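You operate a simulated robot arm through the tools that you are given. There is no shell and no other tool. Be economical: measure what you need, move in short steps, check, and stop when the job is done.

You are at the controls of a simulated two-armed robot. One attempt, no reset.

TASK
Hold the dust pan on the top of the steel bench steady with one hand, lift the grey stone block out of it with the other and set it down on the top of the steel bench.

It is judged by the outcome, as a careful person would: the job done as asked, and still so three seconds after it is handed in. It fails if anything else is knocked over, pushed out of place, dropped, spilled or broken.

THE ROBOT
Two 6-joint arms with two-finger grippers on one trunk, on a base that drives. Base frame: it is fixed to the floor where the robot stands at the start and does not move with it; the origin is under the middle of the robot, x ahead of it, y to its left, z up; the surface under the hand at the start is at about z = 860. Readings come in mm, degrees, newtons and seconds.
The left shoulder is at the start at [70, 176, 1290], the right one opposite. With the tool pointing down near the work surface each hand reaches from about 460 to 780 mm from the robot's upright axis, wherever it stands, measured 20 degrees to its own side. Places, roughly: top of the steel bench [700, 400, 900]. Payload 2.45 kg a hand.
The TCP of each hand is the grasp point between the finger pads, 26 mm short of the fingertips. In the tool frame z runs along the fingers and y along their closing line. The gripper opens to 96 mm. The gripper's body begins 69 mm behind the TCP.
Orientation is told as [roll, pitch, yaw] about the base's x, y, z axes, in that order, counted from this pose: with the fingers straight down and closing along the base's y, the tool's x points along the base's -x, its y along +y and its z along -z.

THE INTERFACE
- The arms move only by the tool jog_arm. It takes "left_targets", "right_targets" or both (then of equal length, played together; a hand with none holds still); each is a list of rows, each a list of 7 numbers: the gripper command, from -1 (shut) to 1 (fully open), values between in proportion, then the shift along the tool's x, y, z in units of 20 mm (1.0 is 20 mm), then the turn, a rotation vector about the tool's x, y, z in units of 8 degrees (1.0 is 8 degrees). In form: [[gripper, dx, dy, dz, rx, ry, rz], ...]. A call has 1 to 12 rows; each row shifts and turns the commanded pose from where the row before left it, along the tool's axes as they then stand. A call with a number of a shift or a turn outside -1 to 1 is refused whole. Rows are played at 5 a second. More than 50 mm and 8.6 degrees between two rows, or a gripper value outside its range, and nothing of the call is played. Where a pose cannot be reached the arm comes as near as it can. A force on the tool above 40 N (or 10 N above the force at the start of the call, whichever is more), or a blocked arm, ends the call early, and 0.2 s more pass. Each finger halts on what it meets, pressing with about 35 N; the grip force reading is that of the motor and also rises with nothing between the fingers. The clock runs only during rows and for 0.2 s after the last one: add rows that do not move to give the fingers time. The reply holds the time, the measured pose of the TCP, the force on the tool along the base axes, the opening and the grip force, in the units named above and with some noise, with the torque about the TCP (base axes, N m) and any sound that the robot's microphone picked up, and new pictures: "views" is both (left out), scene, wrist or none (wrist: the cameras of the hands that moved).
- Cameras (640 x 400 px; columns grow to the right, rows downward): "scene" is now at [125.6, 9.4, 1589.1]; the picture's right is [0.13, -0.99, 0.00], its down [-0.74, -0.10, -0.66] and it looks along [0.66, 0.09, -0.75] (base axes); focal length 257 px, centre (320, 200). "left" rides on the left gripper at [82, -3, -98] in its tool frame; the picture's right is [0.04, 1.00, 0.00], its down [-0.73, 0.03, -0.68] and it looks along [-0.68, 0.03, 0.73] (tool axes); focal length 256 px, centre (320, 200). "right" rides on the right gripper at [82, 3, -98] in its tool frame; the picture's right is [-0.04, 1.00, 0.00], its down [-0.73, -0.03, -0.68] and it looks along [-0.68, -0.03, 0.73] (tool axes); focal length 256 px, centre (320, 200). There is no depth. A picture from a camera that has moved, and an enlarged one, comes with that camera's place and axes in the base frame and with its lens.
- move_column(by): slides the trunk up (or, below 0, down) by that many mm; the arms and the scene camera ride with it, the base frame stays. It gives what a move gives, with no picture.
- steer(legs): drives the robot by 1 to 6 legs, each [ahead, left, turn to the left] in mm, mm and degrees, along the robot's own axes; the way and the turn of a leg run together, so that a leg with both is an arc; at most 1500 mm and 180 degrees a leg. The arms and the cameras ride along, it lands a little off, and it stops where it bumps. It gives what a move gives, and a new picture of the scene camera.
- aim_head(pan, tilt): turns the head with the scene camera to pan (to the left, within 86 degrees either way) and tilt (down, from -29 to 69), counted from straight ahead of the robot. It gives what a move gives, and a new picture of the scene camera.
- inspect(camera, box): a new picture of the part [left, top, right, bottom] of that camera's present view, enlarged. No time passes.
- close_job(): hands the job in; it is judged then, once.

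Go step by step. Nothing tells you exact positions but the pictures and the camera data: compare them with the known pose of the tool, close in by small moves and look again before you grip or let go. The budget is 120 turns and 260 pictures, counting those below and the enlarged ones. Unless the task says otherwise, let go and move clear before handing in, and close with one line.

The tools are called after ">>>" as name(argument=value, ...) on one line, values as JSON. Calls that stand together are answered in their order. jog_arm: Moves the arms, as the interface text tells. Its arguments: {"type":"object","properties":{"left_targets":{"type":"array","items":{"type":"array","items":{"type":"number"}}},"right_targets":{"type":"array","items":{"type":"array","items":{"type":"number"}}},"views":{"type":"string","enum":["both","scene","wrist","none"]}},"required":[]} The other tools are called the same way: move_column (by) slides the trunk up or down; steer (legs) drives the base; aim_head (pan, tilt) turns the head that bears the scene camera; inspect (camera, box) takes an enlarged picture of a part of a camera's view; close_job () hands the job in.

At the start:

```text
clock: 0.0
left_position: [552.0, 261.2, 1173.0]
left_orientation: [0.0, 0.0, 0.0]
left_contact_force: [0.3, 0.5, 0.3]
left_moment: [0.01, 0.01, -0.01]
left_opening: 95.8
left_grasp_force: 0.0
right_position: [519.8, -142.6, 1174.2]
right_orientation: [0.7, 0.0, -0.4]
right_contact_force: [-1.1, -0.6, -0.1]
right_moment: [-0.01, -0.06, -0.02]
right_opening: 96.1
right_grasp_force: 0.0
trunk travel left (down, up): [-775.0, 65.0]
robot x, y, heading: [-0.1, -1.9, 0.1]
head pan, tilt: [7.4, 48.6]
```

scene: 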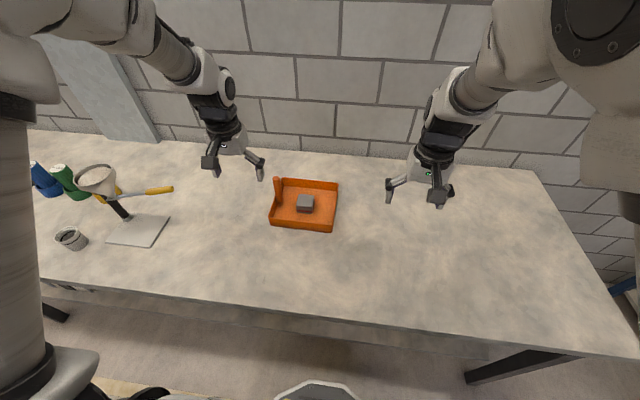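
right: 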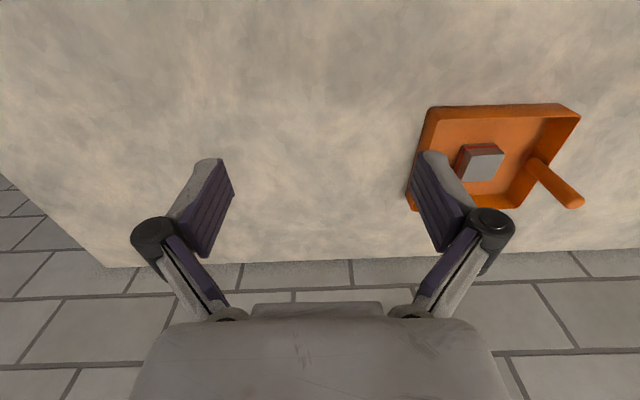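
left: 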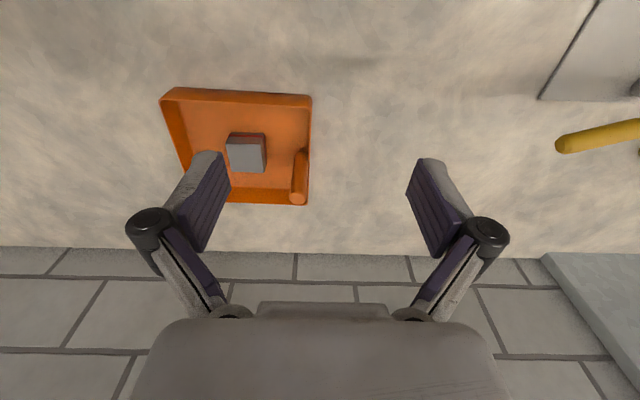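

I see the orange dust pan with the grey block around x≈710, y≈140. I'll enlarge the views to measure the pan and its handle.

>>> inspect(camera="scene", box=[240, 160, 368, 240])

>>> inspect(camera="left", box=[120, 60, 376, 220])

>>> inspect(camera="right", box=[384, 80, 608, 220])

```text
5.00 times, centred on (304, 200) of scene
camera zoom: at [125.6, 9.4, 1589.1], right [0.13, -0.99, 0.0], down [-0.74, -0.1, -0.66], along [0.66, 0.09, -0.75], focal length 1285 px, centre (400, 200)
```

zoom: 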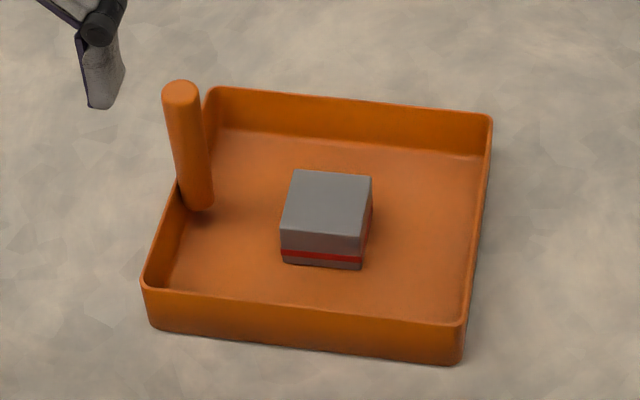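

```text
2.50 times, centred on (248, 140) of left
camera zoom: at [469.0, 257.8, 1270.8], right [-0.04, 1.0, 0.0], down [0.73, 0.03, 0.68], along [0.68, 0.03, -0.73], focal length 640 px, centre (500, 350)
```

zoom: 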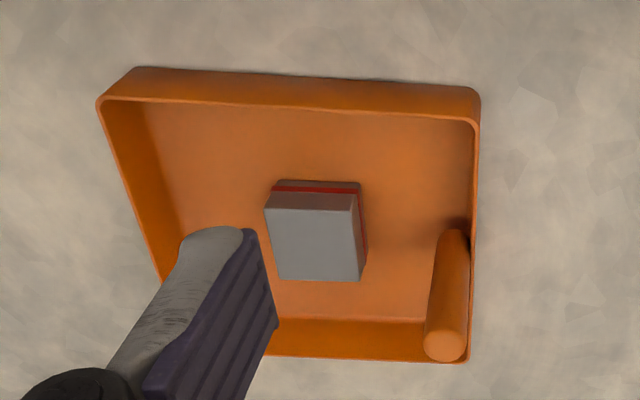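

```text
2.86 times, centred on (496, 150) of right
camera zoom: at [436.7, -139.8, 1272.9], right [0.05, 1.0, 0.01], down [0.73, -0.04, 0.68], along [0.68, -0.02, -0.73], focal length 731 px, centre (-183, 343)
```

zoom: 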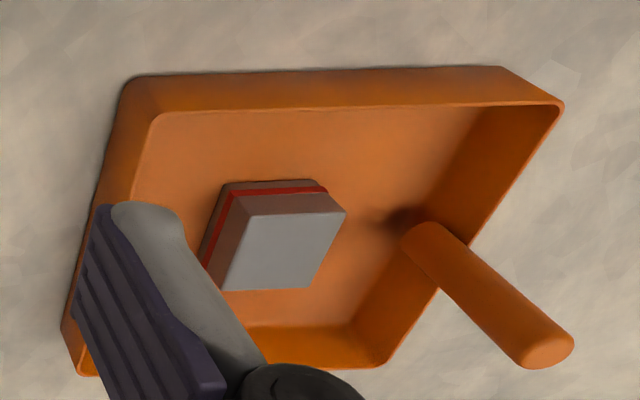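

The pan's handle is an upright post at about (722, 237), top z≈997. The block's top centre is at about (716, 142, 906) and its sides run along the base axes. The right hand can't reach that far to the left, so I'll shift the base left and slightly ahead first.

>>> steer(legs=[[0, 160, 0], [50, 0, 0]])

```text
clock: 1.9
left_position: [594.8, 414.3, 1177.5]
left_orientation: [0.1, -0.4, 0.1]
left_contact_force: [-1.4, 0.1, 0.2]
left_moment: [0.04, -0.05, 0.0]
left_opening: 95.8
left_grasp_force: 0.1
right_position: [560.4, 10.9, 1178.4]
right_orientation: [0.8, -0.3, -0.5]
right_contact_force: [-1.7, 0.0, 0.4]
right_moment: [0.02, -0.05, 0.0]
right_opening: 96.2
right_grasp_force: 0.0
trunk travel left (down, up): [-775.0, 65.0]
robot x, y, heading: [47.1, 157.2, 0.3]
head pan, tilt: [7.4, 48.6]
camera scene: at [164.6, 162.5, 1590.1], right [0.13, -0.99, 0.0], down [-0.74, -0.1, -0.67], along [0.66, 0.09, -0.75], focal length 257 px, centre (320, 200)
```

scene: 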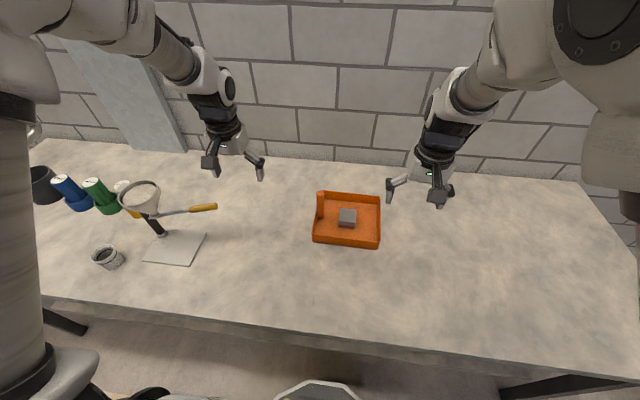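

The base moved fine. Now I'll turn the left hand so it closes along x, then tilt it so it approaches the post from the left.

>>> jog_arm(left_targets=[[1, 0, 0, 0, 0, 0, 1], [1, 0, 0, 0, 0, 0, 1], [1, 0, 0, 0, 0, 0, 1], [1, 0, 0, 0, 0, 0, 1], [1, 0, 0, 0, 0, 0, 1], [1, 0, 0, 0, 0, 0, 1], [1, 0, 0, 0, 0, 0, 1], [1, 0, 0, 0, 0, 0, 1], [1, 0, 0, 0, 0, 0, 1], [1, 0, 0, 0, 0, 0, 1], [1, 0, 0, 0, 0, 0, 1], [1, 0, 0, 0, 0, 0, 0.25]], views="none")

>>> jog_arm(left_targets=[[1, 0, 0, 0, 0, -1, 0], [1, 0, 0, 0, 0, -1, 0], [1, 0, 0, 0, 0, -1, 0], [1, 0, 0, 0, 0, -1, 0], [1, 0, 0, 0, 0, -1, 0], [1, 0, 0, 0, 0, -0.6, 0]])

```text
clock: 4.5
left_position: [601.9, 416.0, 1173.0]
left_orientation: [0.0, 0.0, -90.1]
left_contact_force: [0.7, -0.1, 0.5]
left_moment: [0.03, -0.03, -0.01]
left_opening: 96.0
left_grasp_force: 0.0
right_position: [568.2, 12.0, 1174.8]
right_orientation: [0.8, 0.0, -0.6]
right_contact_force: [0.2, 0.1, 0.2]
right_moment: [-0.01, 0.01, 0.01]
right_opening: 96.1
right_grasp_force: 0.0
trunk travel left (down, up): [-775.0, 65.0]
robot x, y, heading: [48.3, 153.6, -0.2]
head pan, tilt: [7.4, 48.6]
```

```text
clock: 5.9
left_position: [601.9, 414.9, 1173.7]
left_orientation: [0.2, -45.0, -90.2]
left_contact_force: [0.0, -0.5, 0.9]
left_moment: [0.01, 0.02, 0.03]
left_opening: 95.7
left_grasp_force: 0.1
right_position: [568.2, 12.1, 1175.0]
right_orientation: [0.9, 0.0, -0.6]
right_contact_force: [-0.1, 0.2, -1.0]
right_moment: [-0.02, 0.0, 0.04]
right_opening: 96.1
right_grasp_force: 0.1
trunk travel left (down, up): [-775.0, 65.0]
robot x, y, heading: [46.6, 155.3, -0.1]
head pan, tilt: [7.4, 48.6]
camera scene: at [175.1, 165.0, 1589.1], right [0.13, -0.99, 0.0], down [-0.74, -0.1, -0.66], along [0.66, 0.09, -0.75], focal length 257 px, centre (320, 200)
camera left: at [597.4, 543.1, 1186.0], right [1.0, 0.03, -0.03], down [0.03, -0.04, 1.0], along [0.03, -1.0, -0.04], focal length 256 px, centre (320, 200)
```

scene: 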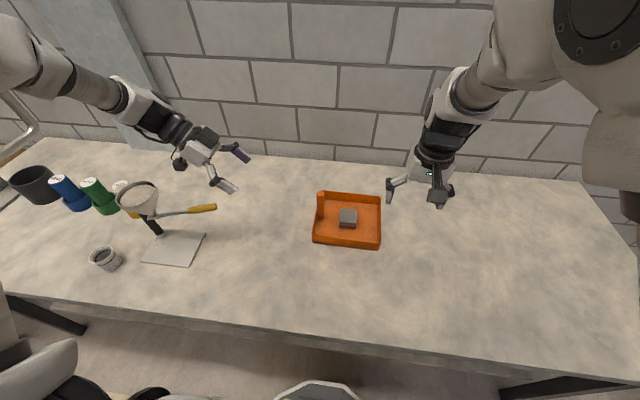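
left: 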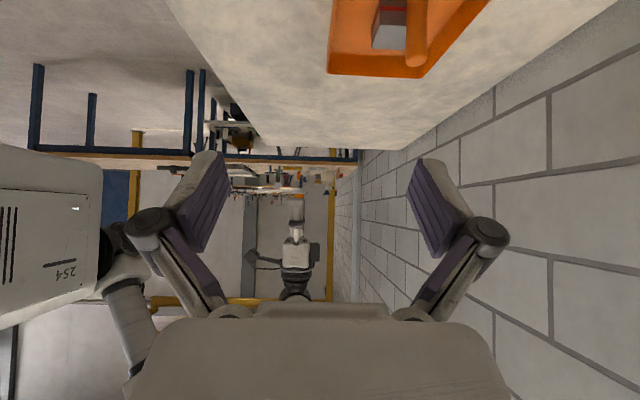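

The left hand sits as intended, and its camera confirms the post at about (720, 237, 997). Next I bring it to a point about 120 mm short of the post, along its approach line.

>>> jog_arm(left_targets=[[1, 0.06, 0.75, 0.88, 0, 0, 0], [1, 0.06, 0.75, 0.88, 0, 0, 0], [1, 0.06, 0.75, 0.88, 0, 0, 0], [1, 0.06, 0.75, 0.88, 0, 0, 0], [1, 0.06, 0.75, 0.88, 0, 0, 0], [1, 0.06, 0.75, 0.88, 0, 0, 0], [1, 0.06, 0.75, 0.88, 0, 0, 0], [1, 0.06, 0.75, 0.88, 0, 0, 0], [1, 0, 0, 0, 0, 0, 0]])

>>> inspect(camera="scene", box=[272, 130, 432, 260])

```text
clock: 7.9
left_position: [720.3, 323.7, 1068.0]
left_orientation: [-0.1, -44.8, -90.0]
left_contact_force: [-0.3, -0.4, 0.5]
left_moment: [-0.03, 0.0, 0.0]
left_opening: 96.0
left_grasp_force: 0.1
right_position: [568.1, 11.5, 1176.4]
right_orientation: [0.8, 0.0, -0.6]
right_contact_force: [-0.6, 0.5, 0.2]
right_moment: [0.02, -0.03, -0.04]
right_opening: 95.9
right_grasp_force: 0.1
trunk travel left (down, up): [-775.0, 65.0]
robot x, y, heading: [48.2, 156.1, -0.0]
head pan, tilt: [7.4, 48.6]
camera scene: at [174.3, 165.1, 1589.1], right [0.13, -0.99, 0.0], down [-0.74, -0.1, -0.66], along [0.66, 0.09, -0.75], focal length 257 px, centre (320, 200)
camera left: at [715.6, 450.4, 1078.4], right [1.0, 0.03, -0.03], down [0.03, -0.04, 1.0], along [0.03, -1.0, -0.04], focal length 256 px, centre (320, 200)
```

scene: 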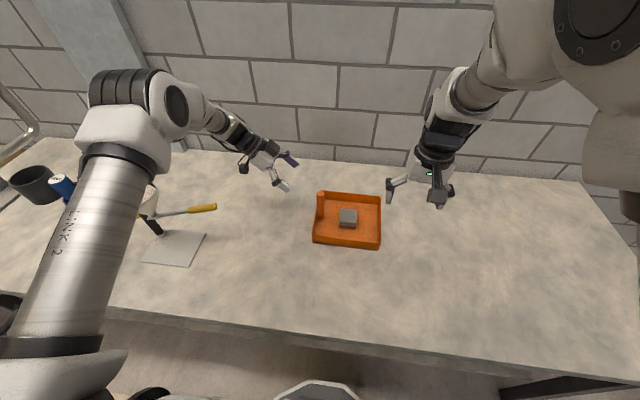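
left: 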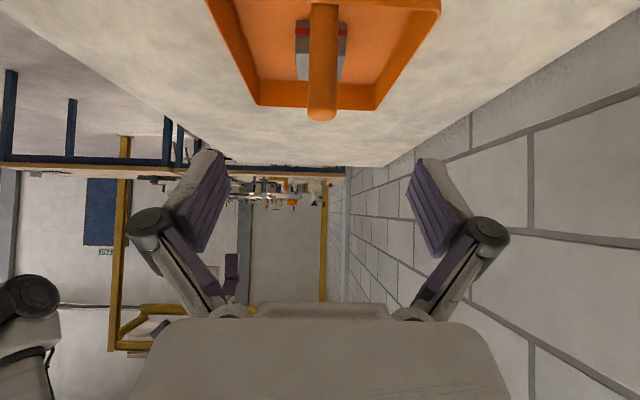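

```text
3.08 times, centred on (352, 195) of scene
camera zoom: at [174.3, 165.1, 1589.1], right [0.13, -0.99, 0.0], down [-0.74, -0.1, -0.66], along [0.66, 0.09, -0.75], focal length 791 px, centre (222, 215)
```

zoom: 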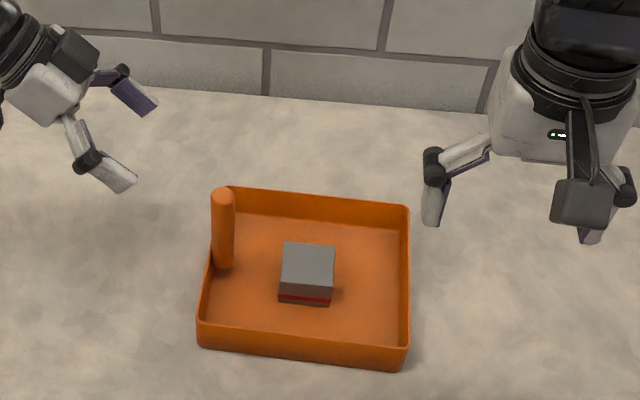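

The post is still at x≈722, top z≈998, in line with the left hand. I move along the tool axis to put it between the pads.

>>> jog_arm(left_targets=[[1, 0, 0.08, 0.87, 0, 0, 0], [1, 0, 0, 0.87, 0, 0, 0], [1, 0, 0, 0.87, 0, 0, 0], [1, 0, 0, 0.87, 0, 0, 0], [1, 0, 0, 0.87, 0, 0, 0], [1, 0, 0, 0.87, 0, 0, 0], [1, 0, 0, 0.87, 0, 0, 0], [1, 0, 0, 0, 0, 0, 0]])

>>> inspect(camera="scene", box=[272, 130, 432, 260])

```text
clock: 9.7
left_position: [722.8, 239.1, 979.9]
left_orientation: [0.0, -44.8, -90.0]
left_contact_force: [0.0, 0.3, -1.1]
left_moment: [-0.03, 0.01, 0.01]
left_opening: 95.6
left_grasp_force: 0.0
right_position: [567.7, 11.8, 1175.7]
right_orientation: [0.9, 0.1, -0.6]
right_contact_force: [-0.4, 0.0, 0.1]
right_moment: [0.02, -0.01, 0.0]
right_opening: 96.0
right_grasp_force: 0.0
trunk travel left (down, up): [-775.0, 65.0]
robot x, y, heading: [52.7, 157.4, 0.1]
head pan, tilt: [7.4, 48.6]
camera scene: at [174.7, 165.0, 1589.1], right [0.13, -0.99, 0.0], down [-0.74, -0.1, -0.66], along [0.66, 0.09, -0.75], focal length 257 px, centre (320, 200)
camera left: at [717.5, 366.3, 991.3], right [1.0, 0.03, -0.03], down [0.03, -0.04, 1.0], along [0.03, -1.0, -0.04], focal length 256 px, centre (320, 200)
```

scene: 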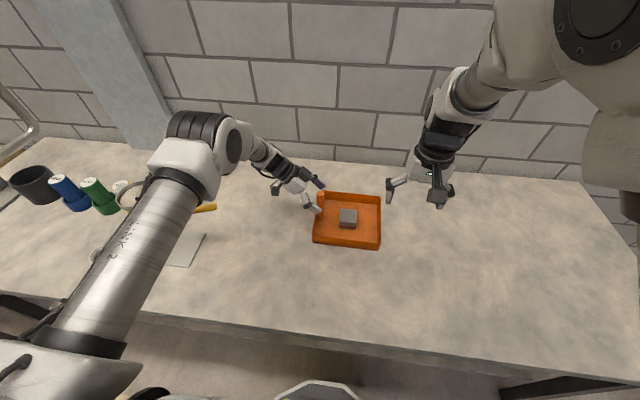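
left: 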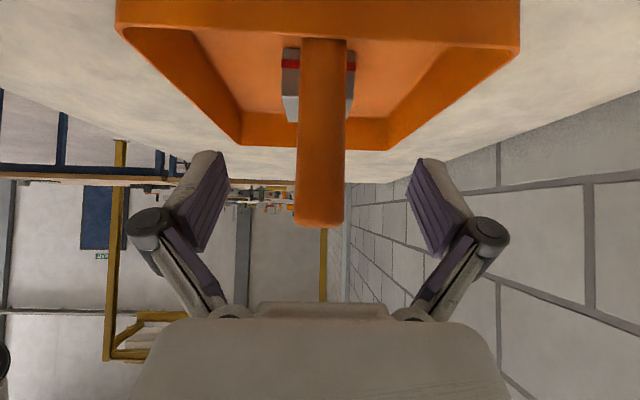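

```text
3.08 times, centred on (352, 195) of scene
camera zoom: at [174.7, 165.0, 1589.1], right [0.13, -0.99, 0.0], down [-0.74, -0.1, -0.66], along [0.66, 0.09, -0.75], focal length 791 px, centre (222, 215)
```

zoom: 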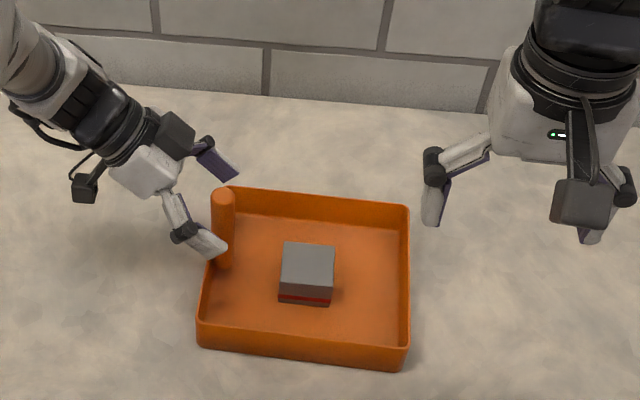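

The post is centred between the pads. I'll close most of the way first, then shut gently.

>>> jog_arm(left_targets=[[0.3, 0, -0.05, 0, 0, 0, 0], [-0.2, 0, 0, 0, 0, 0, 0], [-0.3, 0, 0, 0, 0, 0, 0], [-0.3, 0, 0, 0, 0, 0, 0]], views="wrist")

```text
clock: 10.7
left_position: [721.6, 239.0, 978.9]
left_orientation: [0.0, -44.8, -90.0]
left_contact_force: [0.1, -0.2, -0.2]
left_moment: [0.01, 0.02, -0.03]
left_opening: 33.6
left_grasp_force: 0.1
right_position: [567.9, 10.6, 1174.8]
right_orientation: [0.8, 0.1, -0.6]
right_contact_force: [0.2, 0.6, 0.1]
right_moment: [-0.02, -0.01, -0.02]
right_opening: 96.2
right_grasp_force: 0.0
trunk travel left (down, up): [-775.0, 65.0]
robot x, y, heading: [48.3, 154.8, -0.1]
head pan, tilt: [7.4, 48.6]
camera left: at [716.7, 366.1, 991.6], right [1.0, 0.03, -0.03], down [0.03, -0.04, 1.0], along [0.03, -1.0, -0.04], focal length 256 px, centre (320, 200)
```

left: 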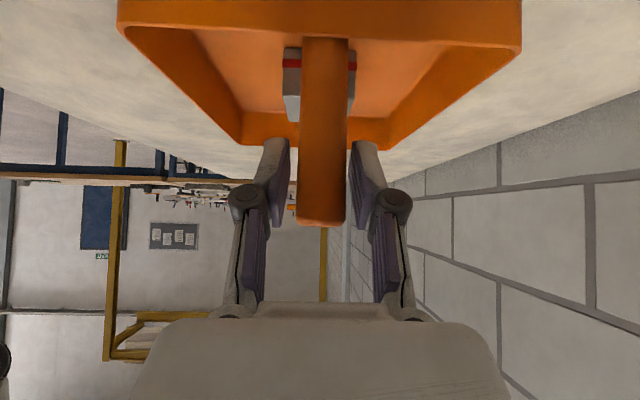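

The post sits about 1.5 mm toward +x in the gap. I correct for that and close.

>>> jog_arm(left_targets=[[-0.3, 0, 0.08, 0, 0, 0, 0], [-0.3, 0, 0, 0, 0, 0, 0], [-0.5, 0, 0, 0, 0, 0, 0], [-1, 0, 0, 0, 0, 0, 0], [-1, 0, 0, 0, 0, 0, 0], [-1, 0, 0, 0, 0, 0, 0]], views="both")

>>> inspect(camera="scene", box=[272, 130, 432, 260])

```text
clock: 12.1
left_position: [722.4, 238.0, 979.8]
left_orientation: [-0.1, -44.8, -90.0]
left_contact_force: [-0.2, 1.1, 0.2]
left_moment: [0.02, 0.0, 0.01]
left_opening: 23.8
left_grasp_force: 35.5
right_position: [569.5, 11.6, 1174.8]
right_orientation: [0.8, 0.1, -0.6]
right_contact_force: [-0.2, 0.8, -0.5]
right_moment: [-0.02, -0.01, 0.0]
right_opening: 95.7
right_grasp_force: 0.0
trunk travel left (down, up): [-775.0, 65.0]
robot x, y, heading: [49.1, 156.9, 0.3]
head pan, tilt: [7.4, 48.6]
camera scene: at [174.8, 164.8, 1589.1], right [0.13, -0.99, 0.0], down [-0.74, -0.1, -0.66], along [0.66, 0.09, -0.75], focal length 257 px, centre (320, 200)
camera left: at [718.3, 366.0, 991.9], right [1.0, 0.03, -0.03], down [0.03, -0.04, 1.0], along [0.03, -1.0, -0.04], focal length 256 px, centre (320, 200)
```

scene: 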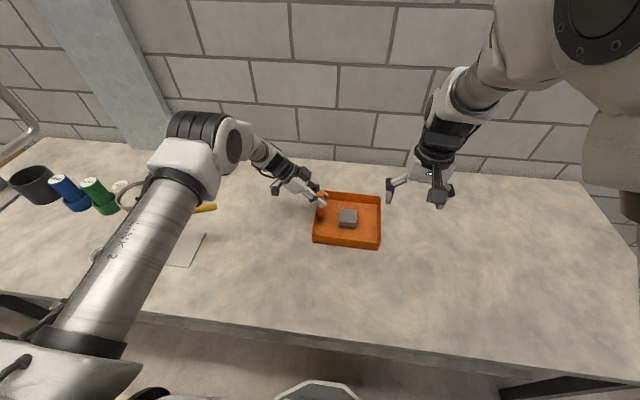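
left: 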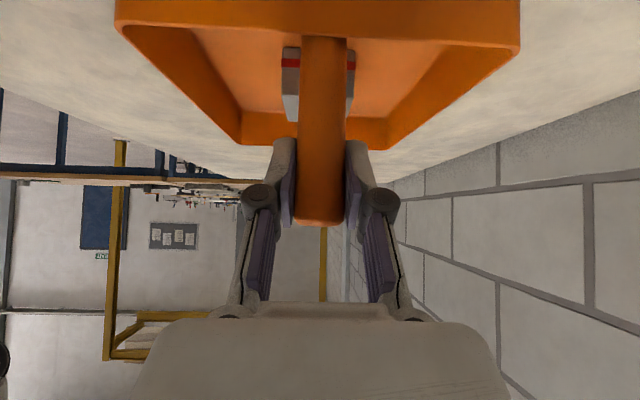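

```text
3.08 times, centred on (352, 195) of scene
camera zoom: at [174.8, 164.8, 1589.1], right [0.13, -0.99, 0.0], down [-0.74, -0.1, -0.66], along [0.66, 0.09, -0.75], focal length 791 px, centre (222, 215)
```

zoom: 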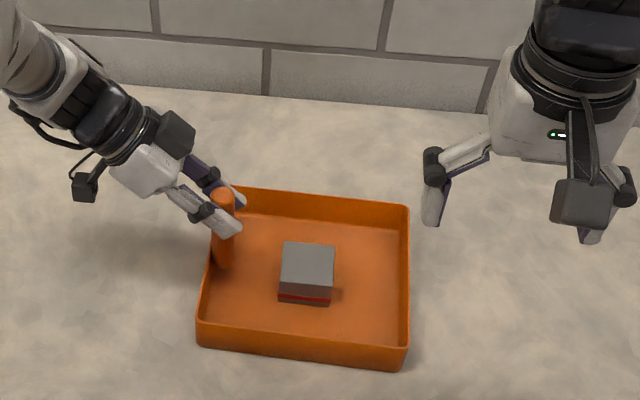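

The left hand has a firm grip on the post and the pan hasn't moved. I'll turn the right hand to close along x too, so it stays clear of the left one, and bring it above the block at (717, 143).

>>> jog_arm(right_targets=[[1, 0, 0, 0, 0, 0, -1], [1, 0, 0, 0, 0, 0, -1], [1, 0, 0, 0, 0, 0, -1], [1, 0, 0, 0, 0, 0, -1], [1, 0, 0, 0, 0, 0, -1], [1, 0, 0, 0, 0, 0, -1], [1, 0, 0, 0, 0, 0, -1], [1, 0, 0, 0, 0, 0, -1], [1, 0, 0, 0, 0, 0, -1], [1, 0, 0, 0, 0, 0, -1], [1, 0, 0, 0, 0, 0, -1], [1, 0, 0, 0, 0, 0, -0.32]], views="none")

>>> jog_arm(right_targets=[[1, -0.82, -0.93, 0, 0, 0, 0], [1, -0.82, -0.93, 0, 0, 0, 0], [1, -0.82, -0.93, 0, 0, 0, 0], [1, -0.82, -0.93, 0, 0, 0, 0], [1, -0.82, -0.93, 0, 0, 0, 0], [1, -0.82, -0.93, 0, 0, 0, 0], [1, -0.82, -0.93, 0, 0, 0, 0], [1, -0.82, -0.93, 0, 0, 0, 0], [1, 0, 0, 1, 0, 0, 0], [1, 0, 0, 1, 0, 0, 0], [1, 0, 0, 1, 0, 0, 0], [1, 0, 0, 1, 0, 0, 0]])

```text
clock: 14.7
left_position: [721.9, 238.1, 980.8]
left_orientation: [0.0, -44.7, -90.0]
left_contact_force: [-0.1, 0.1, 0.0]
left_moment: [0.0, -0.01, 0.04]
left_opening: 23.8
left_grasp_force: 34.7
right_position: [568.2, 11.6, 1175.3]
right_orientation: [-0.1, -0.8, 90.1]
right_contact_force: [-0.4, 0.7, 0.0]
right_moment: [0.0, 0.0, 0.01]
right_opening: 95.9
right_grasp_force: 0.1
trunk travel left (down, up): [-775.0, 65.0]
robot x, y, heading: [52.6, 153.5, -0.1]
head pan, tilt: [7.4, 48.6]
```

```text
clock: 17.3
left_position: [723.5, 239.9, 980.1]
left_orientation: [0.0, -44.8, -90.0]
left_contact_force: [1.1, -0.1, -0.9]
left_moment: [-0.11, 0.01, -0.01]
left_opening: 23.6
left_grasp_force: 35.9
right_position: [717.4, 143.5, 1097.5]
right_orientation: [0.0, -0.8, 90.1]
right_contact_force: [-0.9, 0.8, -0.4]
right_moment: [0.03, -0.01, 0.01]
right_opening: 96.1
right_grasp_force: 0.0
trunk travel left (down, up): [-775.0, 65.0]
robot x, y, heading: [48.8, 154.1, -0.1]
head pan, tilt: [7.4, 48.6]
camera scene: at [175.2, 164.8, 1589.1], right [0.13, -0.99, 0.0], down [-0.74, -0.1, -0.66], along [0.66, 0.09, -0.75], focal length 257 px, centre (320, 200)
camera right: at [713.6, 62.2, 1194.7], right [-1.0, 0.04, 0.0], down [0.03, 0.72, 0.69], along [0.02, 0.69, -0.72], focal length 256 px, centre (320, 200)
```

scene: 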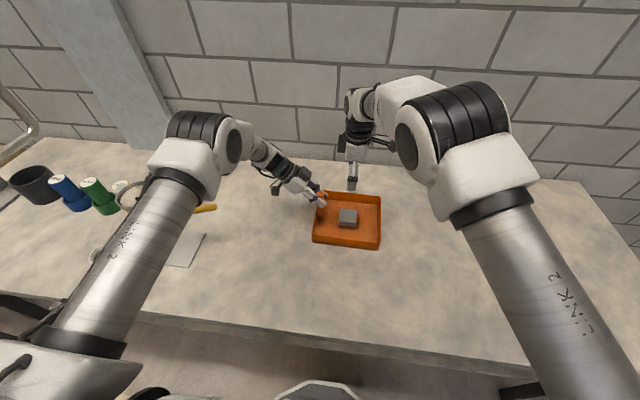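
right: 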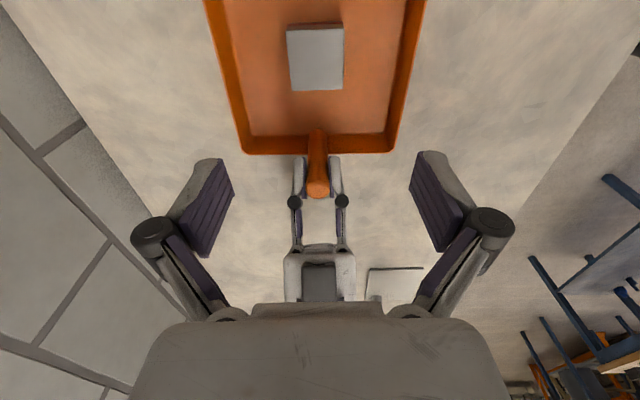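

The right hand is above the block with good clearance from the left one. I descend part way and check the alignment again.

>>> jog_arm(right_targets=[[1, 0.1, 0, 1, 0, 0, 0], [1, 0, 0, 1, 0, 0, 0], [1, 0, 0, 1, 0, 0, 0], [1, 0, 0, 1, 0, 0, 0], [1, 0, 0, 1, 0, 0, 0], [1, 0, 0, 0.5, 0, 0, 0], [1, 0, 0, 0, 0, 0, 0]])

>>> inspect(camera="scene", box=[272, 130, 432, 260])

```text
clock: 18.9
left_position: [724.4, 239.8, 981.2]
left_orientation: [0.0, -44.8, -90.0]
left_contact_force: [0.6, 0.4, 0.0]
left_moment: [-0.05, 0.0, 0.05]
left_opening: 23.8
left_grasp_force: 34.8
right_position: [716.2, 145.1, 987.6]
right_orientation: [0.0, -0.7, 89.9]
right_contact_force: [-0.3, 0.6, -0.8]
right_moment: [0.03, -0.01, -0.02]
right_opening: 96.0
right_grasp_force: 0.1
trunk travel left (down, up): [-775.0, 65.0]
robot x, y, heading: [51.4, 155.5, -0.1]
head pan, tilt: [7.4, 48.6]
camera scene: at [174.9, 164.9, 1589.1], right [0.13, -0.99, 0.0], down [-0.74, -0.1, -0.66], along [0.66, 0.09, -0.75], focal length 257 px, centre (320, 200)
camera right: at [712.3, 61.7, 1084.5], right [-1.0, 0.04, 0.0], down [0.03, 0.72, 0.69], along [0.03, 0.69, -0.72], focal length 256 px, centre (320, 200)
```

scene: 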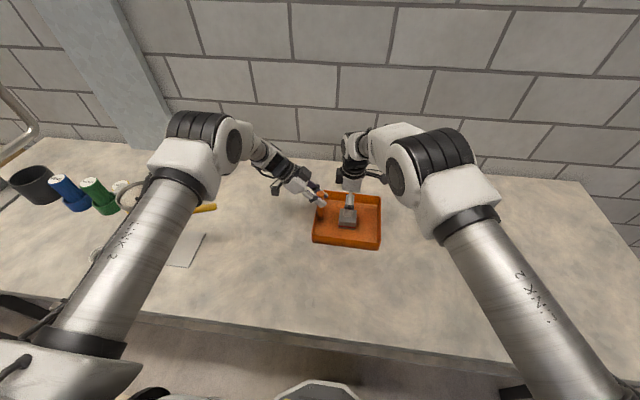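
right: 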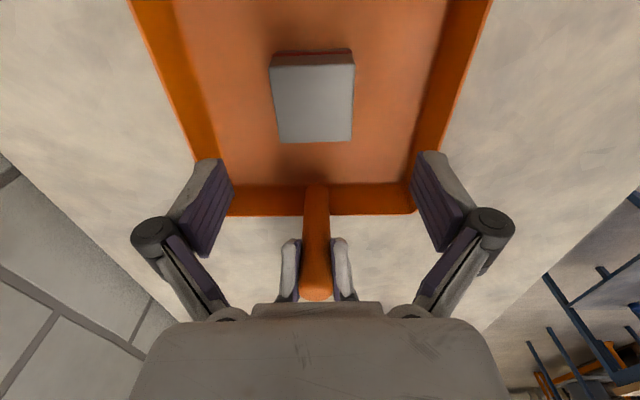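

```text
3.08 times, centred on (352, 195) of scene
camera zoom: at [174.9, 164.9, 1589.1], right [0.13, -0.99, 0.0], down [-0.74, -0.1, -0.66], along [0.66, 0.09, -0.75], focal length 791 px, centre (222, 215)
```

zoom: 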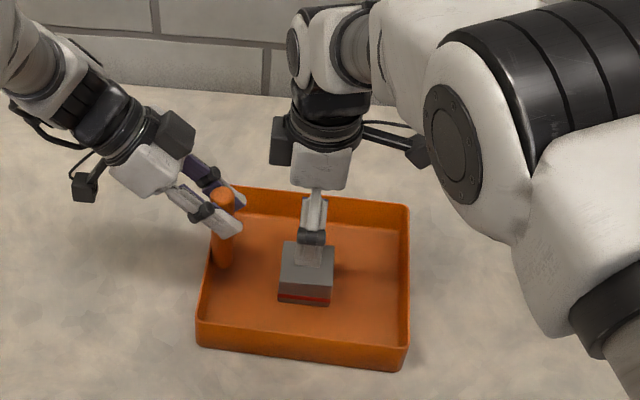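

From the closer view the block centre is nearer (718.5, 138.5). I correct for that, descend to just above its top and check again.

>>> jog_arm(right_targets=[[1, 0.33, -0.1, 0, 0, 0, 0], [1, 0, 0, 1, 0, 0, 0], [1, 0, 0, 1, 0, 0, 0], [1, 0, 0, 0, 0, 0, 0]], views="wrist")

>>> inspect(camera="scene", box=[312, 170, 392, 250])

```text
clock: 19.9
left_position: [722.1, 238.6, 979.6]
left_orientation: [-0.1, -44.7, -89.9]
left_contact_force: [-0.9, 0.2, 0.7]
left_moment: [-0.04, 0.02, 0.05]
left_opening: 23.8
left_grasp_force: 35.0
right_position: [717.8, 136.1, 946.5]
right_orientation: [-0.1, -0.9, 90.0]
right_contact_force: [0.1, -0.1, 0.5]
right_moment: [-0.01, 0.02, 0.01]
right_opening: 95.8
right_grasp_force: 0.1
trunk travel left (down, up): [-775.0, 65.0]
robot x, y, heading: [48.7, 155.9, 0.1]
head pan, tilt: [7.4, 48.6]
camera right: at [714.8, 55.6, 1043.5], right [-1.0, 0.04, 0.0], down [0.03, 0.72, 0.69], along [0.03, 0.69, -0.72], focal length 256 px, centre (320, 200)
```

right: 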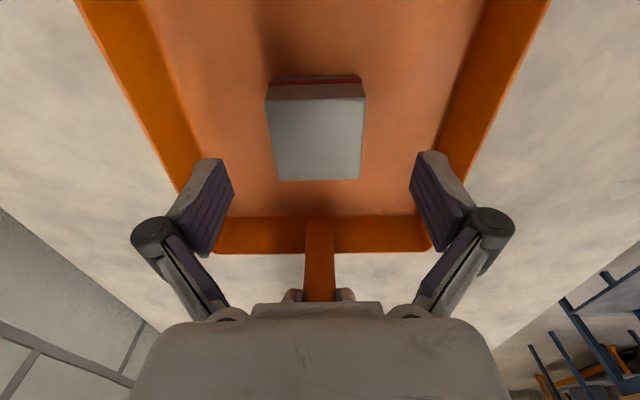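

```text
5.00 times, centred on (352, 210) of scene
camera zoom: at [175.0, 164.8, 1589.1], right [0.13, -0.99, 0.0], down [-0.74, -0.1, -0.66], along [0.66, 0.09, -0.75], focal length 1285 px, centre (160, 150)
```

zoom: 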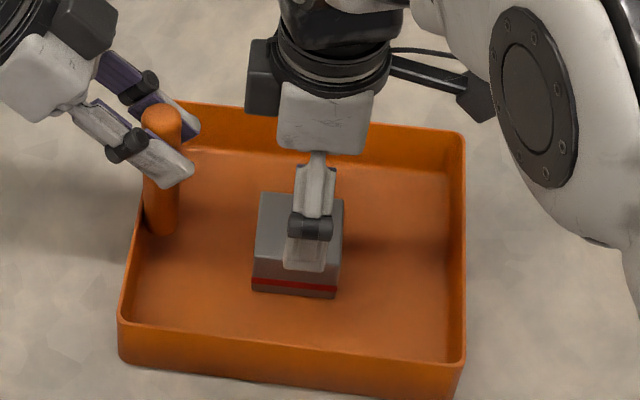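

The block centre is now about 2 mm toward +x of the tool, and y is aligned. I lower the tool to z≈905, leaving the tips clear of the pan floor, and look before closing.

>>> jog_arm(right_targets=[[1, 0, -0.1, 0.7, 0, 0, 0], [1, 0, 0, 0.7, 0, 0, 0], [1, 0, 0, 0.7, 0, 0, 0], [1, 0, 0, 0, 0, 0, 0]], views="wrist")

>>> inspect(camera="scene", box=[312, 170, 392, 250])

```text
clock: 20.9
left_position: [723.3, 238.9, 979.0]
left_orientation: [0.0, -44.8, -90.0]
left_contact_force: [-0.2, 0.3, -1.0]
left_moment: [-0.01, -0.01, 0.01]
left_opening: 23.8
left_grasp_force: 35.0
right_position: [720.6, 138.4, 904.7]
right_orientation: [0.0, -0.8, 90.1]
right_contact_force: [-0.2, -0.4, 0.1]
right_moment: [-0.01, 0.02, 0.0]
right_opening: 96.2
right_grasp_force: 0.0
trunk travel left (down, up): [-775.0, 65.0]
robot x, y, heading: [49.0, 154.3, 0.0]
head pan, tilt: [7.4, 48.6]
camera right: at [716.7, 56.2, 1001.2], right [-1.0, 0.04, 0.0], down [0.03, 0.72, 0.69], along [0.03, 0.69, -0.72], focal length 256 px, centre (320, 200)
```

right: 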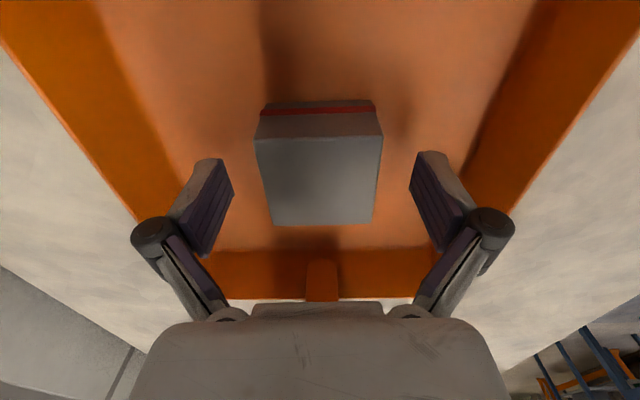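

```text
5.00 times, centred on (352, 210) of scene
camera zoom: at [175.0, 164.7, 1589.1], right [0.13, -0.99, 0.0], down [-0.74, -0.1, -0.66], along [0.66, 0.09, -0.75], focal length 1285 px, centre (160, 150)
```

zoom: 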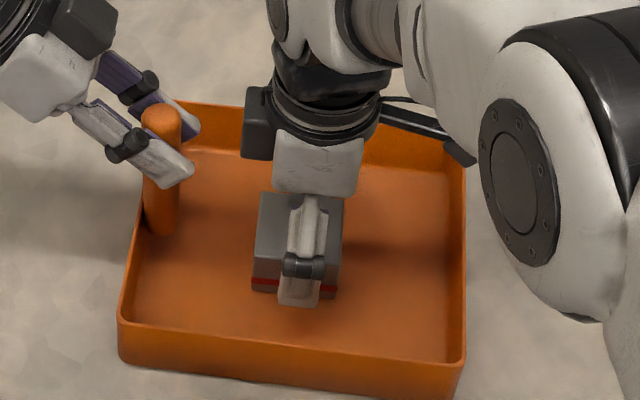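

The block is centred between the pads and the tips are clear of the pan floor. I close gradually.

>>> jog_arm(right_targets=[[0.5, 0, 0, 0, 0, 0, 0], [0.3, 0, 0, 0, 0, 0, 0], [0.2, 0, 0, 0, 0, 0, 0], [0.1, 0, 0, 0, 0, 0, 0], [-0.2, 0, 0, 0, 0, 0, 0], [-1, 0, 0, 0, 0, 0, 0], [-1, 0, 0, 0, 0, 0, 0]], views="wrist")

>>> inspect(camera="scene", box=[312, 170, 392, 250])

```text
clock: 22.5
left_position: [723.9, 238.9, 981.3]
left_orientation: [0.0, -44.7, -89.9]
left_contact_force: [0.0, -0.3, -1.2]
left_moment: [-0.01, -0.02, 0.04]
left_opening: 23.9
left_grasp_force: 35.4
right_position: [720.0, 137.9, 905.1]
right_orientation: [0.0, -0.8, 90.0]
right_contact_force: [-0.4, -0.4, 1.0]
right_moment: [0.0, 0.02, -0.02]
right_opening: 57.7
right_grasp_force: 34.8
trunk travel left (down, up): [-775.0, 65.0]
robot x, y, heading: [48.6, 158.1, 0.1]
head pan, tilt: [7.4, 48.6]
camera right: at [716.7, 56.1, 1001.4], right [-1.0, 0.04, 0.0], down [0.03, 0.72, 0.69], along [0.03, 0.69, -0.72], focal length 256 px, centre (320, 200)
```

right: 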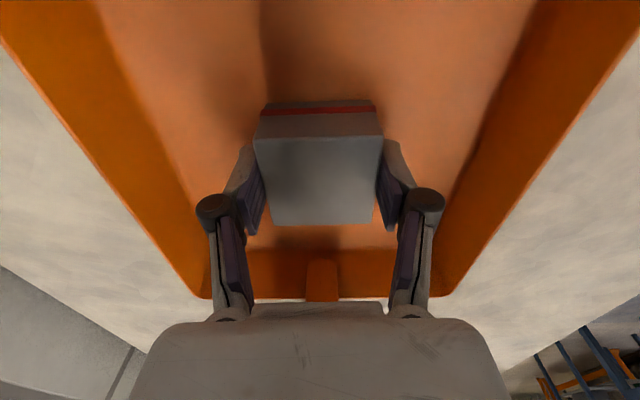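

```text
5.00 times, centred on (352, 210) of scene
camera zoom: at [175.0, 164.7, 1589.1], right [0.13, -0.99, 0.0], down [-0.74, -0.1, -0.66], along [0.66, 0.09, -0.75], focal length 1285 px, centre (160, 150)
```

zoom: 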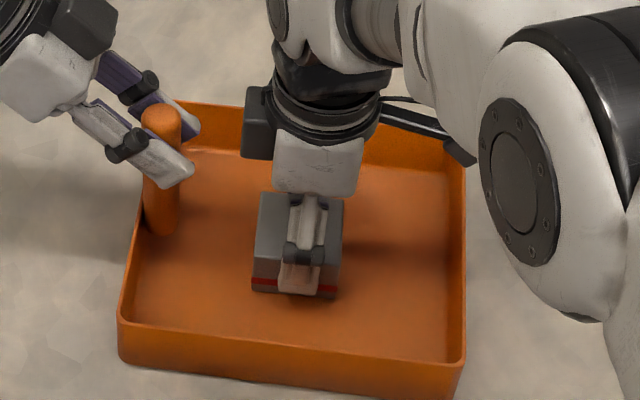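

The block is gripped at 57.7 mm. I lift it slowly and watch the forces on both hands.

>>> jog_arm(right_targets=[[-1, 0, 0, -0.3, 0, 0, 0], [-1, 0, 0, -0.3, 0, 0, 0], [-1, 0, 0, -0.4, 0, 0, 0], [-1, 0, 0, 0, 0, 0, 0]], views="wrist")

>>> inspect(camera="scene", box=[312, 170, 392, 250])

```text
clock: 23.5
left_position: [723.3, 238.5, 980.1]
left_orientation: [0.0, -44.9, -90.0]
left_contact_force: [-0.3, 0.2, 1.5]
left_moment: [-0.03, -0.04, 0.06]
left_opening: 23.9
left_grasp_force: 35.1
right_position: [719.4, 139.1, 925.0]
right_orientation: [0.1, -0.8, 90.0]
right_contact_force: [0.0, 0.8, -2.6]
right_moment: [-0.02, -0.02, 0.01]
right_opening: 57.5
right_grasp_force: 34.7
trunk travel left (down, up): [-775.0, 65.0]
robot x, y, heading: [48.9, 160.0, 0.1]
head pan, tilt: [7.4, 48.6]
camera right: at [716.9, 55.5, 1021.4], right [-1.0, 0.04, 0.0], down [0.03, 0.72, 0.69], along [0.03, 0.69, -0.72], focal length 256 px, centre (320, 200)
```

right: 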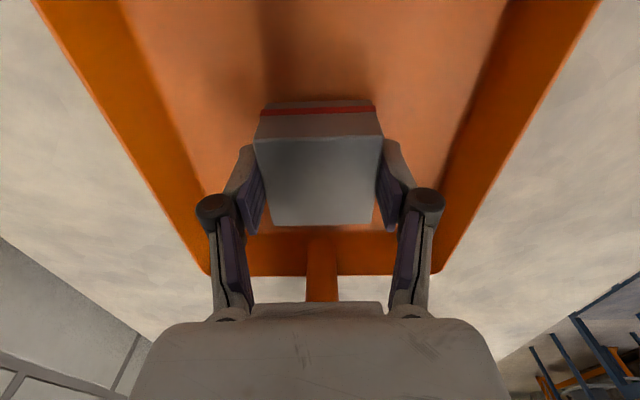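

```text
5.00 times, centred on (352, 210) of scene
camera zoom: at [175.2, 164.6, 1589.1], right [0.13, -0.99, 0.0], down [-0.74, -0.1, -0.66], along [0.66, 0.09, -0.75], focal length 1285 px, centre (160, 150)
```

zoom: 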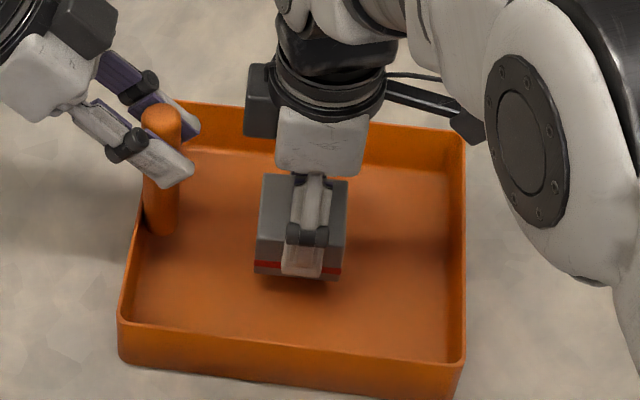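

The block came up cleanly and the pan stayed still. I raise it above the rim, then carry it to the right over open bench.

>>> jog_arm(right_targets=[[-1, 0, 0, -0.8, 0, 0, 0], [-1, 0, 0, -0.8, 0, 0, 0], [-1, 0, 0, -0.8, 0, 0, 0], [-1, 0, 0, -0.8, 0, 0, 0], [-1, 0, 0, -0.8, 0, 0, 0], [-1, 0, 0, 0, 0, 0, 0]], views="none")

>>> jog_arm(right_targets=[[-1, 0.5, 0.1, 0, 0, 0, 0], [-1, 1, 0.13, 0, 0, 0, 0], [-1, 1, 0.13, 0, 0, 0, 0], [-1, 1, 0.13, 0, 0, 0, 0], [-1, 1, 0.13, 0, 0, 0, 0], [-1, 1, 0.13, 0, 0, 0, 0], [-1, 1, 0.13, 0, 0, 0, 0], [-1, 1, 0.13, 0, 0, 0, 0], [-1, 1, 0.13, 0, 0, 0, 0], [-1, 1, 0.13, 0, 0, 0, 0], [-1, 1, 0.1, 0, 0, 0, 0], [-1, 0.5, 0, 0, 0, 0, 0]])

```text
clock: 24.9
left_position: [723.2, 238.3, 980.7]
left_orientation: [0.0, -44.8, -89.9]
left_contact_force: [-0.3, 0.0, 2.2]
left_moment: [0.04, -0.03, 0.03]
left_opening: 23.8
left_grasp_force: 35.5
right_position: [720.8, 133.4, 1002.8]
right_orientation: [0.1, -0.7, 90.0]
right_contact_force: [-0.2, 0.2, -2.9]
right_moment: [-0.03, -0.01, 0.0]
right_opening: 57.5
right_grasp_force: 34.9
trunk travel left (down, up): [-775.0, 65.0]
robot x, y, heading: [51.7, 154.7, 0.1]
head pan, tilt: [7.4, 48.6]
```

```text
clock: 27.5
left_position: [723.3, 238.8, 981.3]
left_orientation: [0.1, -44.8, -90.0]
left_contact_force: [0.2, -0.6, 2.3]
left_moment: [0.13, 0.02, 0.06]
left_opening: 23.8
left_grasp_force: 35.2
right_position: [693.7, -83.1, 1001.3]
right_orientation: [0.2, -0.8, 90.1]
right_contact_force: [-0.4, -0.8, -2.5]
right_moment: [0.01, 0.01, 0.02]
right_opening: 57.5
right_grasp_force: 35.2
trunk travel left (down, up): [-775.0, 65.0]
robot x, y, heading: [49.4, 157.2, 0.1]
head pan, tilt: [7.4, 48.6]
camera scene: at [175.2, 164.3, 1589.1], right [0.13, -0.99, 0.0], down [-0.74, -0.1, -0.66], along [0.66, 0.09, -0.75], focal length 257 px, centre (320, 200)
camera right: at [689.9, -165.1, 1098.5], right [-1.0, 0.04, 0.0], down [0.03, 0.72, 0.69], along [0.03, 0.69, -0.72], focal length 256 px, centre (320, 200)
```

scene: 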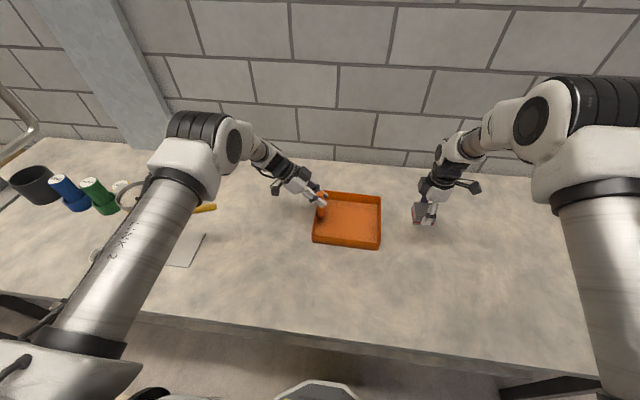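
right: 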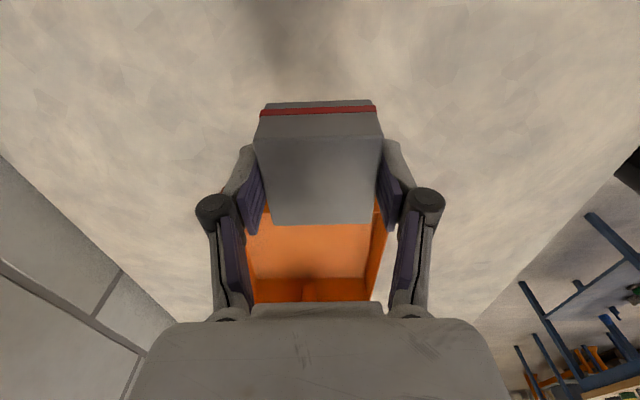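

The block is over clear bench, about 80 mm right of the pan. I lower it to just above the surface.

>>> jog_arm(right_targets=[[-1, 0, 0, 0.8, 0, 0, 0], [-1, 0, 0, 0.8, 0, 0, 0], [-1, 0, 0, 0.8, 0, 0, 0], [-1, 0, 0, 0.8, 0, 0, 0], [-1, 0, 0, 0.8, 0, 0, 0], [-1, 0, 0, 0.3, 0, 0, 0], [-1, 0, 0, 0, 0, 0, 0]], views="none")

>>> inspect(camera="scene", box=[384, 170, 464, 250])

```text
clock: 29.1
left_position: [722.6, 238.3, 979.6]
left_orientation: [0.0, -44.8, -90.1]
left_contact_force: [-0.2, 0.3, 1.1]
left_moment: [-0.02, 0.01, 0.07]
left_opening: 23.7
left_grasp_force: 34.8
right_position: [694.5, -81.4, 916.3]
right_orientation: [0.0, -0.9, 90.0]
right_contact_force: [-0.5, -0.5, -3.2]
right_moment: [-0.01, 0.0, -0.01]
right_opening: 57.7
right_grasp_force: 34.8
trunk travel left (down, up): [-775.0, 65.0]
robot x, y, heading: [46.2, 156.3, -0.1]
head pan, tilt: [7.4, 48.6]
```

```text
5.00 times, centred on (424, 210) of scene
camera zoom: at [175.2, 164.4, 1589.0], right [0.13, -0.99, 0.0], down [-0.74, -0.1, -0.66], along [0.66, 0.09, -0.75], focal length 1285 px, centre (-200, 150)
```

zoom: 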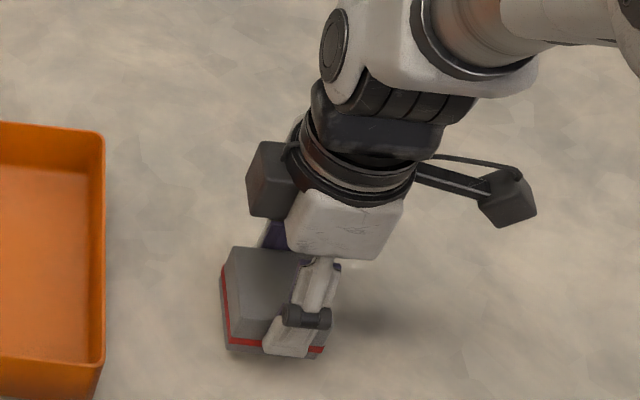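

Close to the bench now. I come down in 2 mm steps and watch the force.

>>> jog_arm(right_targets=[[-1, 0, 0, 0.12, 0, 0, 0], [-1, 0, 0, 0.12, 0, 0, 0], [-1, 0, 0, 0.12, 0, 0, 0], [-1, 0, 0, 0.12, 0, 0, 0], [-1, 0, 0, 0.12, 0, 0, 0], [-1, 0, 0, 0, 0, 0, 0]], views="none")

```text
clock: 30.5
left_position: [723.3, 238.4, 979.4]
left_orientation: [0.0, -44.8, -89.9]
left_contact_force: [-0.1, -0.1, 1.5]
left_moment: [-0.06, 0.04, -0.01]
left_opening: 24.0
left_grasp_force: 34.9
right_position: [693.5, -80.5, 903.0]
right_orientation: [0.1, -0.8, 90.0]
right_contact_force: [0.5, -0.1, -2.9]
right_moment: [0.02, -0.03, 0.04]
right_opening: 57.7
right_grasp_force: 34.5
trunk travel left (down, up): [-775.0, 65.0]
robot x, y, heading: [51.3, 158.3, 0.3]
head pan, tilt: [7.4, 48.6]
```

>>> jog_arm(right_targets=[[-1, 0, 0, 0.06, 0, 0, 0], [-1, 0, 0, 0.06, 0, 0, 0], [-1, 0, 0, 0.06, 0, 0, 0], [-1, 0, 0, 0.06, 0, 0, 0], [-1, 0, 0, 0, 0, 0, 0]], views="none")

>>> inspect(camera="scene", box=[384, 170, 464, 250])

```text
clock: 31.7
left_position: [721.9, 238.9, 980.6]
left_orientation: [0.1, -44.8, -90.1]
left_contact_force: [-0.2, 0.1, -0.1]
left_moment: [0.15, 0.04, 0.02]
left_opening: 23.7
left_grasp_force: 35.3
right_position: [693.2, -81.6, 899.9]
right_orientation: [-0.2, -0.8, 90.1]
right_contact_force: [0.9, -3.1, 14.5]
right_moment: [0.06, 0.29, 0.03]
right_opening: 57.6
right_grasp_force: 35.1
trunk travel left (down, up): [-775.0, 65.0]
robot x, y, heading: [50.5, 155.9, 0.2]
head pan, tilt: [7.4, 48.6]
```

```text
5.00 times, centred on (424, 210) of scene
camera zoom: at [173.2, 164.9, 1589.4], right [0.13, -0.99, 0.0], down [-0.74, -0.1, -0.66], along [0.66, 0.09, -0.75], focal length 1285 px, centre (-200, 150)
```

zoom: 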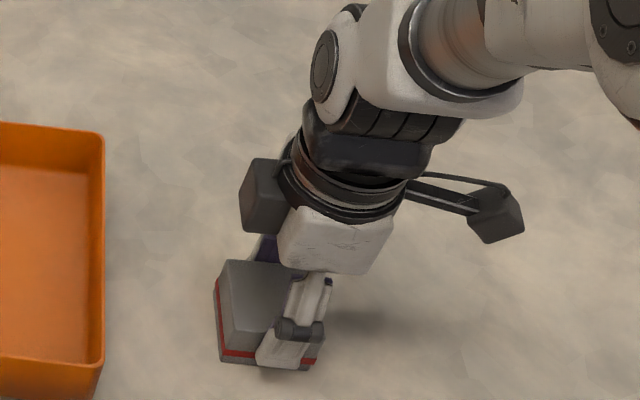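

The block is on the bench, with the reading now +14.5 N. I ease up a little and open gently.

>>> jog_arm(right_targets=[[-1, 0, 0, -0.05, 0, 0, 0], [-1, 0, 0, 0, 0, 0, 0], [0.3, 0, 0, 0, 0, 0, 0], [0.6, 0, 0, 0, 0, 0, 0], [1, 0, 0, 0, 0, 0, 0], [1, 0, 0, 0, 0, 0, 0]], views="wrist")

>>> inspect(camera="scene", box=[384, 170, 464, 250])

```text
clock: 33.1
left_position: [724.1, 238.0, 979.2]
left_orientation: [0.0, -44.7, -90.0]
left_contact_force: [0.0, 2.1, -0.8]
left_moment: [-0.04, -0.03, 0.0]
left_opening: 23.8
left_grasp_force: 35.1
right_position: [693.5, -81.7, 901.2]
right_orientation: [0.1, -0.9, 90.0]
right_contact_force: [0.3, -0.1, 0.5]
right_moment: [0.03, 0.02, -0.03]
right_opening: 96.1
right_grasp_force: 0.0
trunk travel left (down, up): [-775.0, 65.0]
robot x, y, heading: [49.7, 154.2, -0.1]
head pan, tilt: [7.4, 48.6]
camera right: at [689.8, -163.9, 996.5], right [-1.0, 0.04, 0.0], down [0.03, 0.72, 0.69], along [0.03, 0.69, -0.72], focal length 256 px, centre (320, 200)
```

right: 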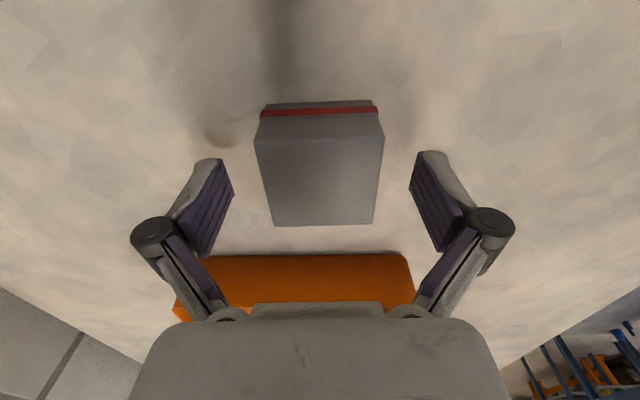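

```text
5.00 times, centred on (424, 210) of scene
camera zoom: at [175.2, 164.8, 1589.1], right [0.13, -0.99, 0.0], down [-0.74, -0.1, -0.66], along [0.66, 0.09, -0.75], focal length 1285 px, centre (-200, 150)
```

zoom: 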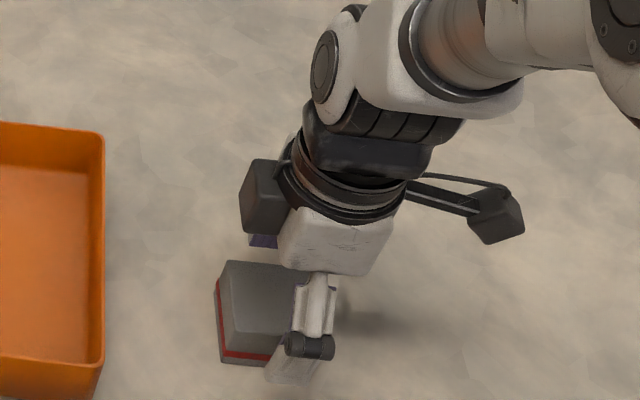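

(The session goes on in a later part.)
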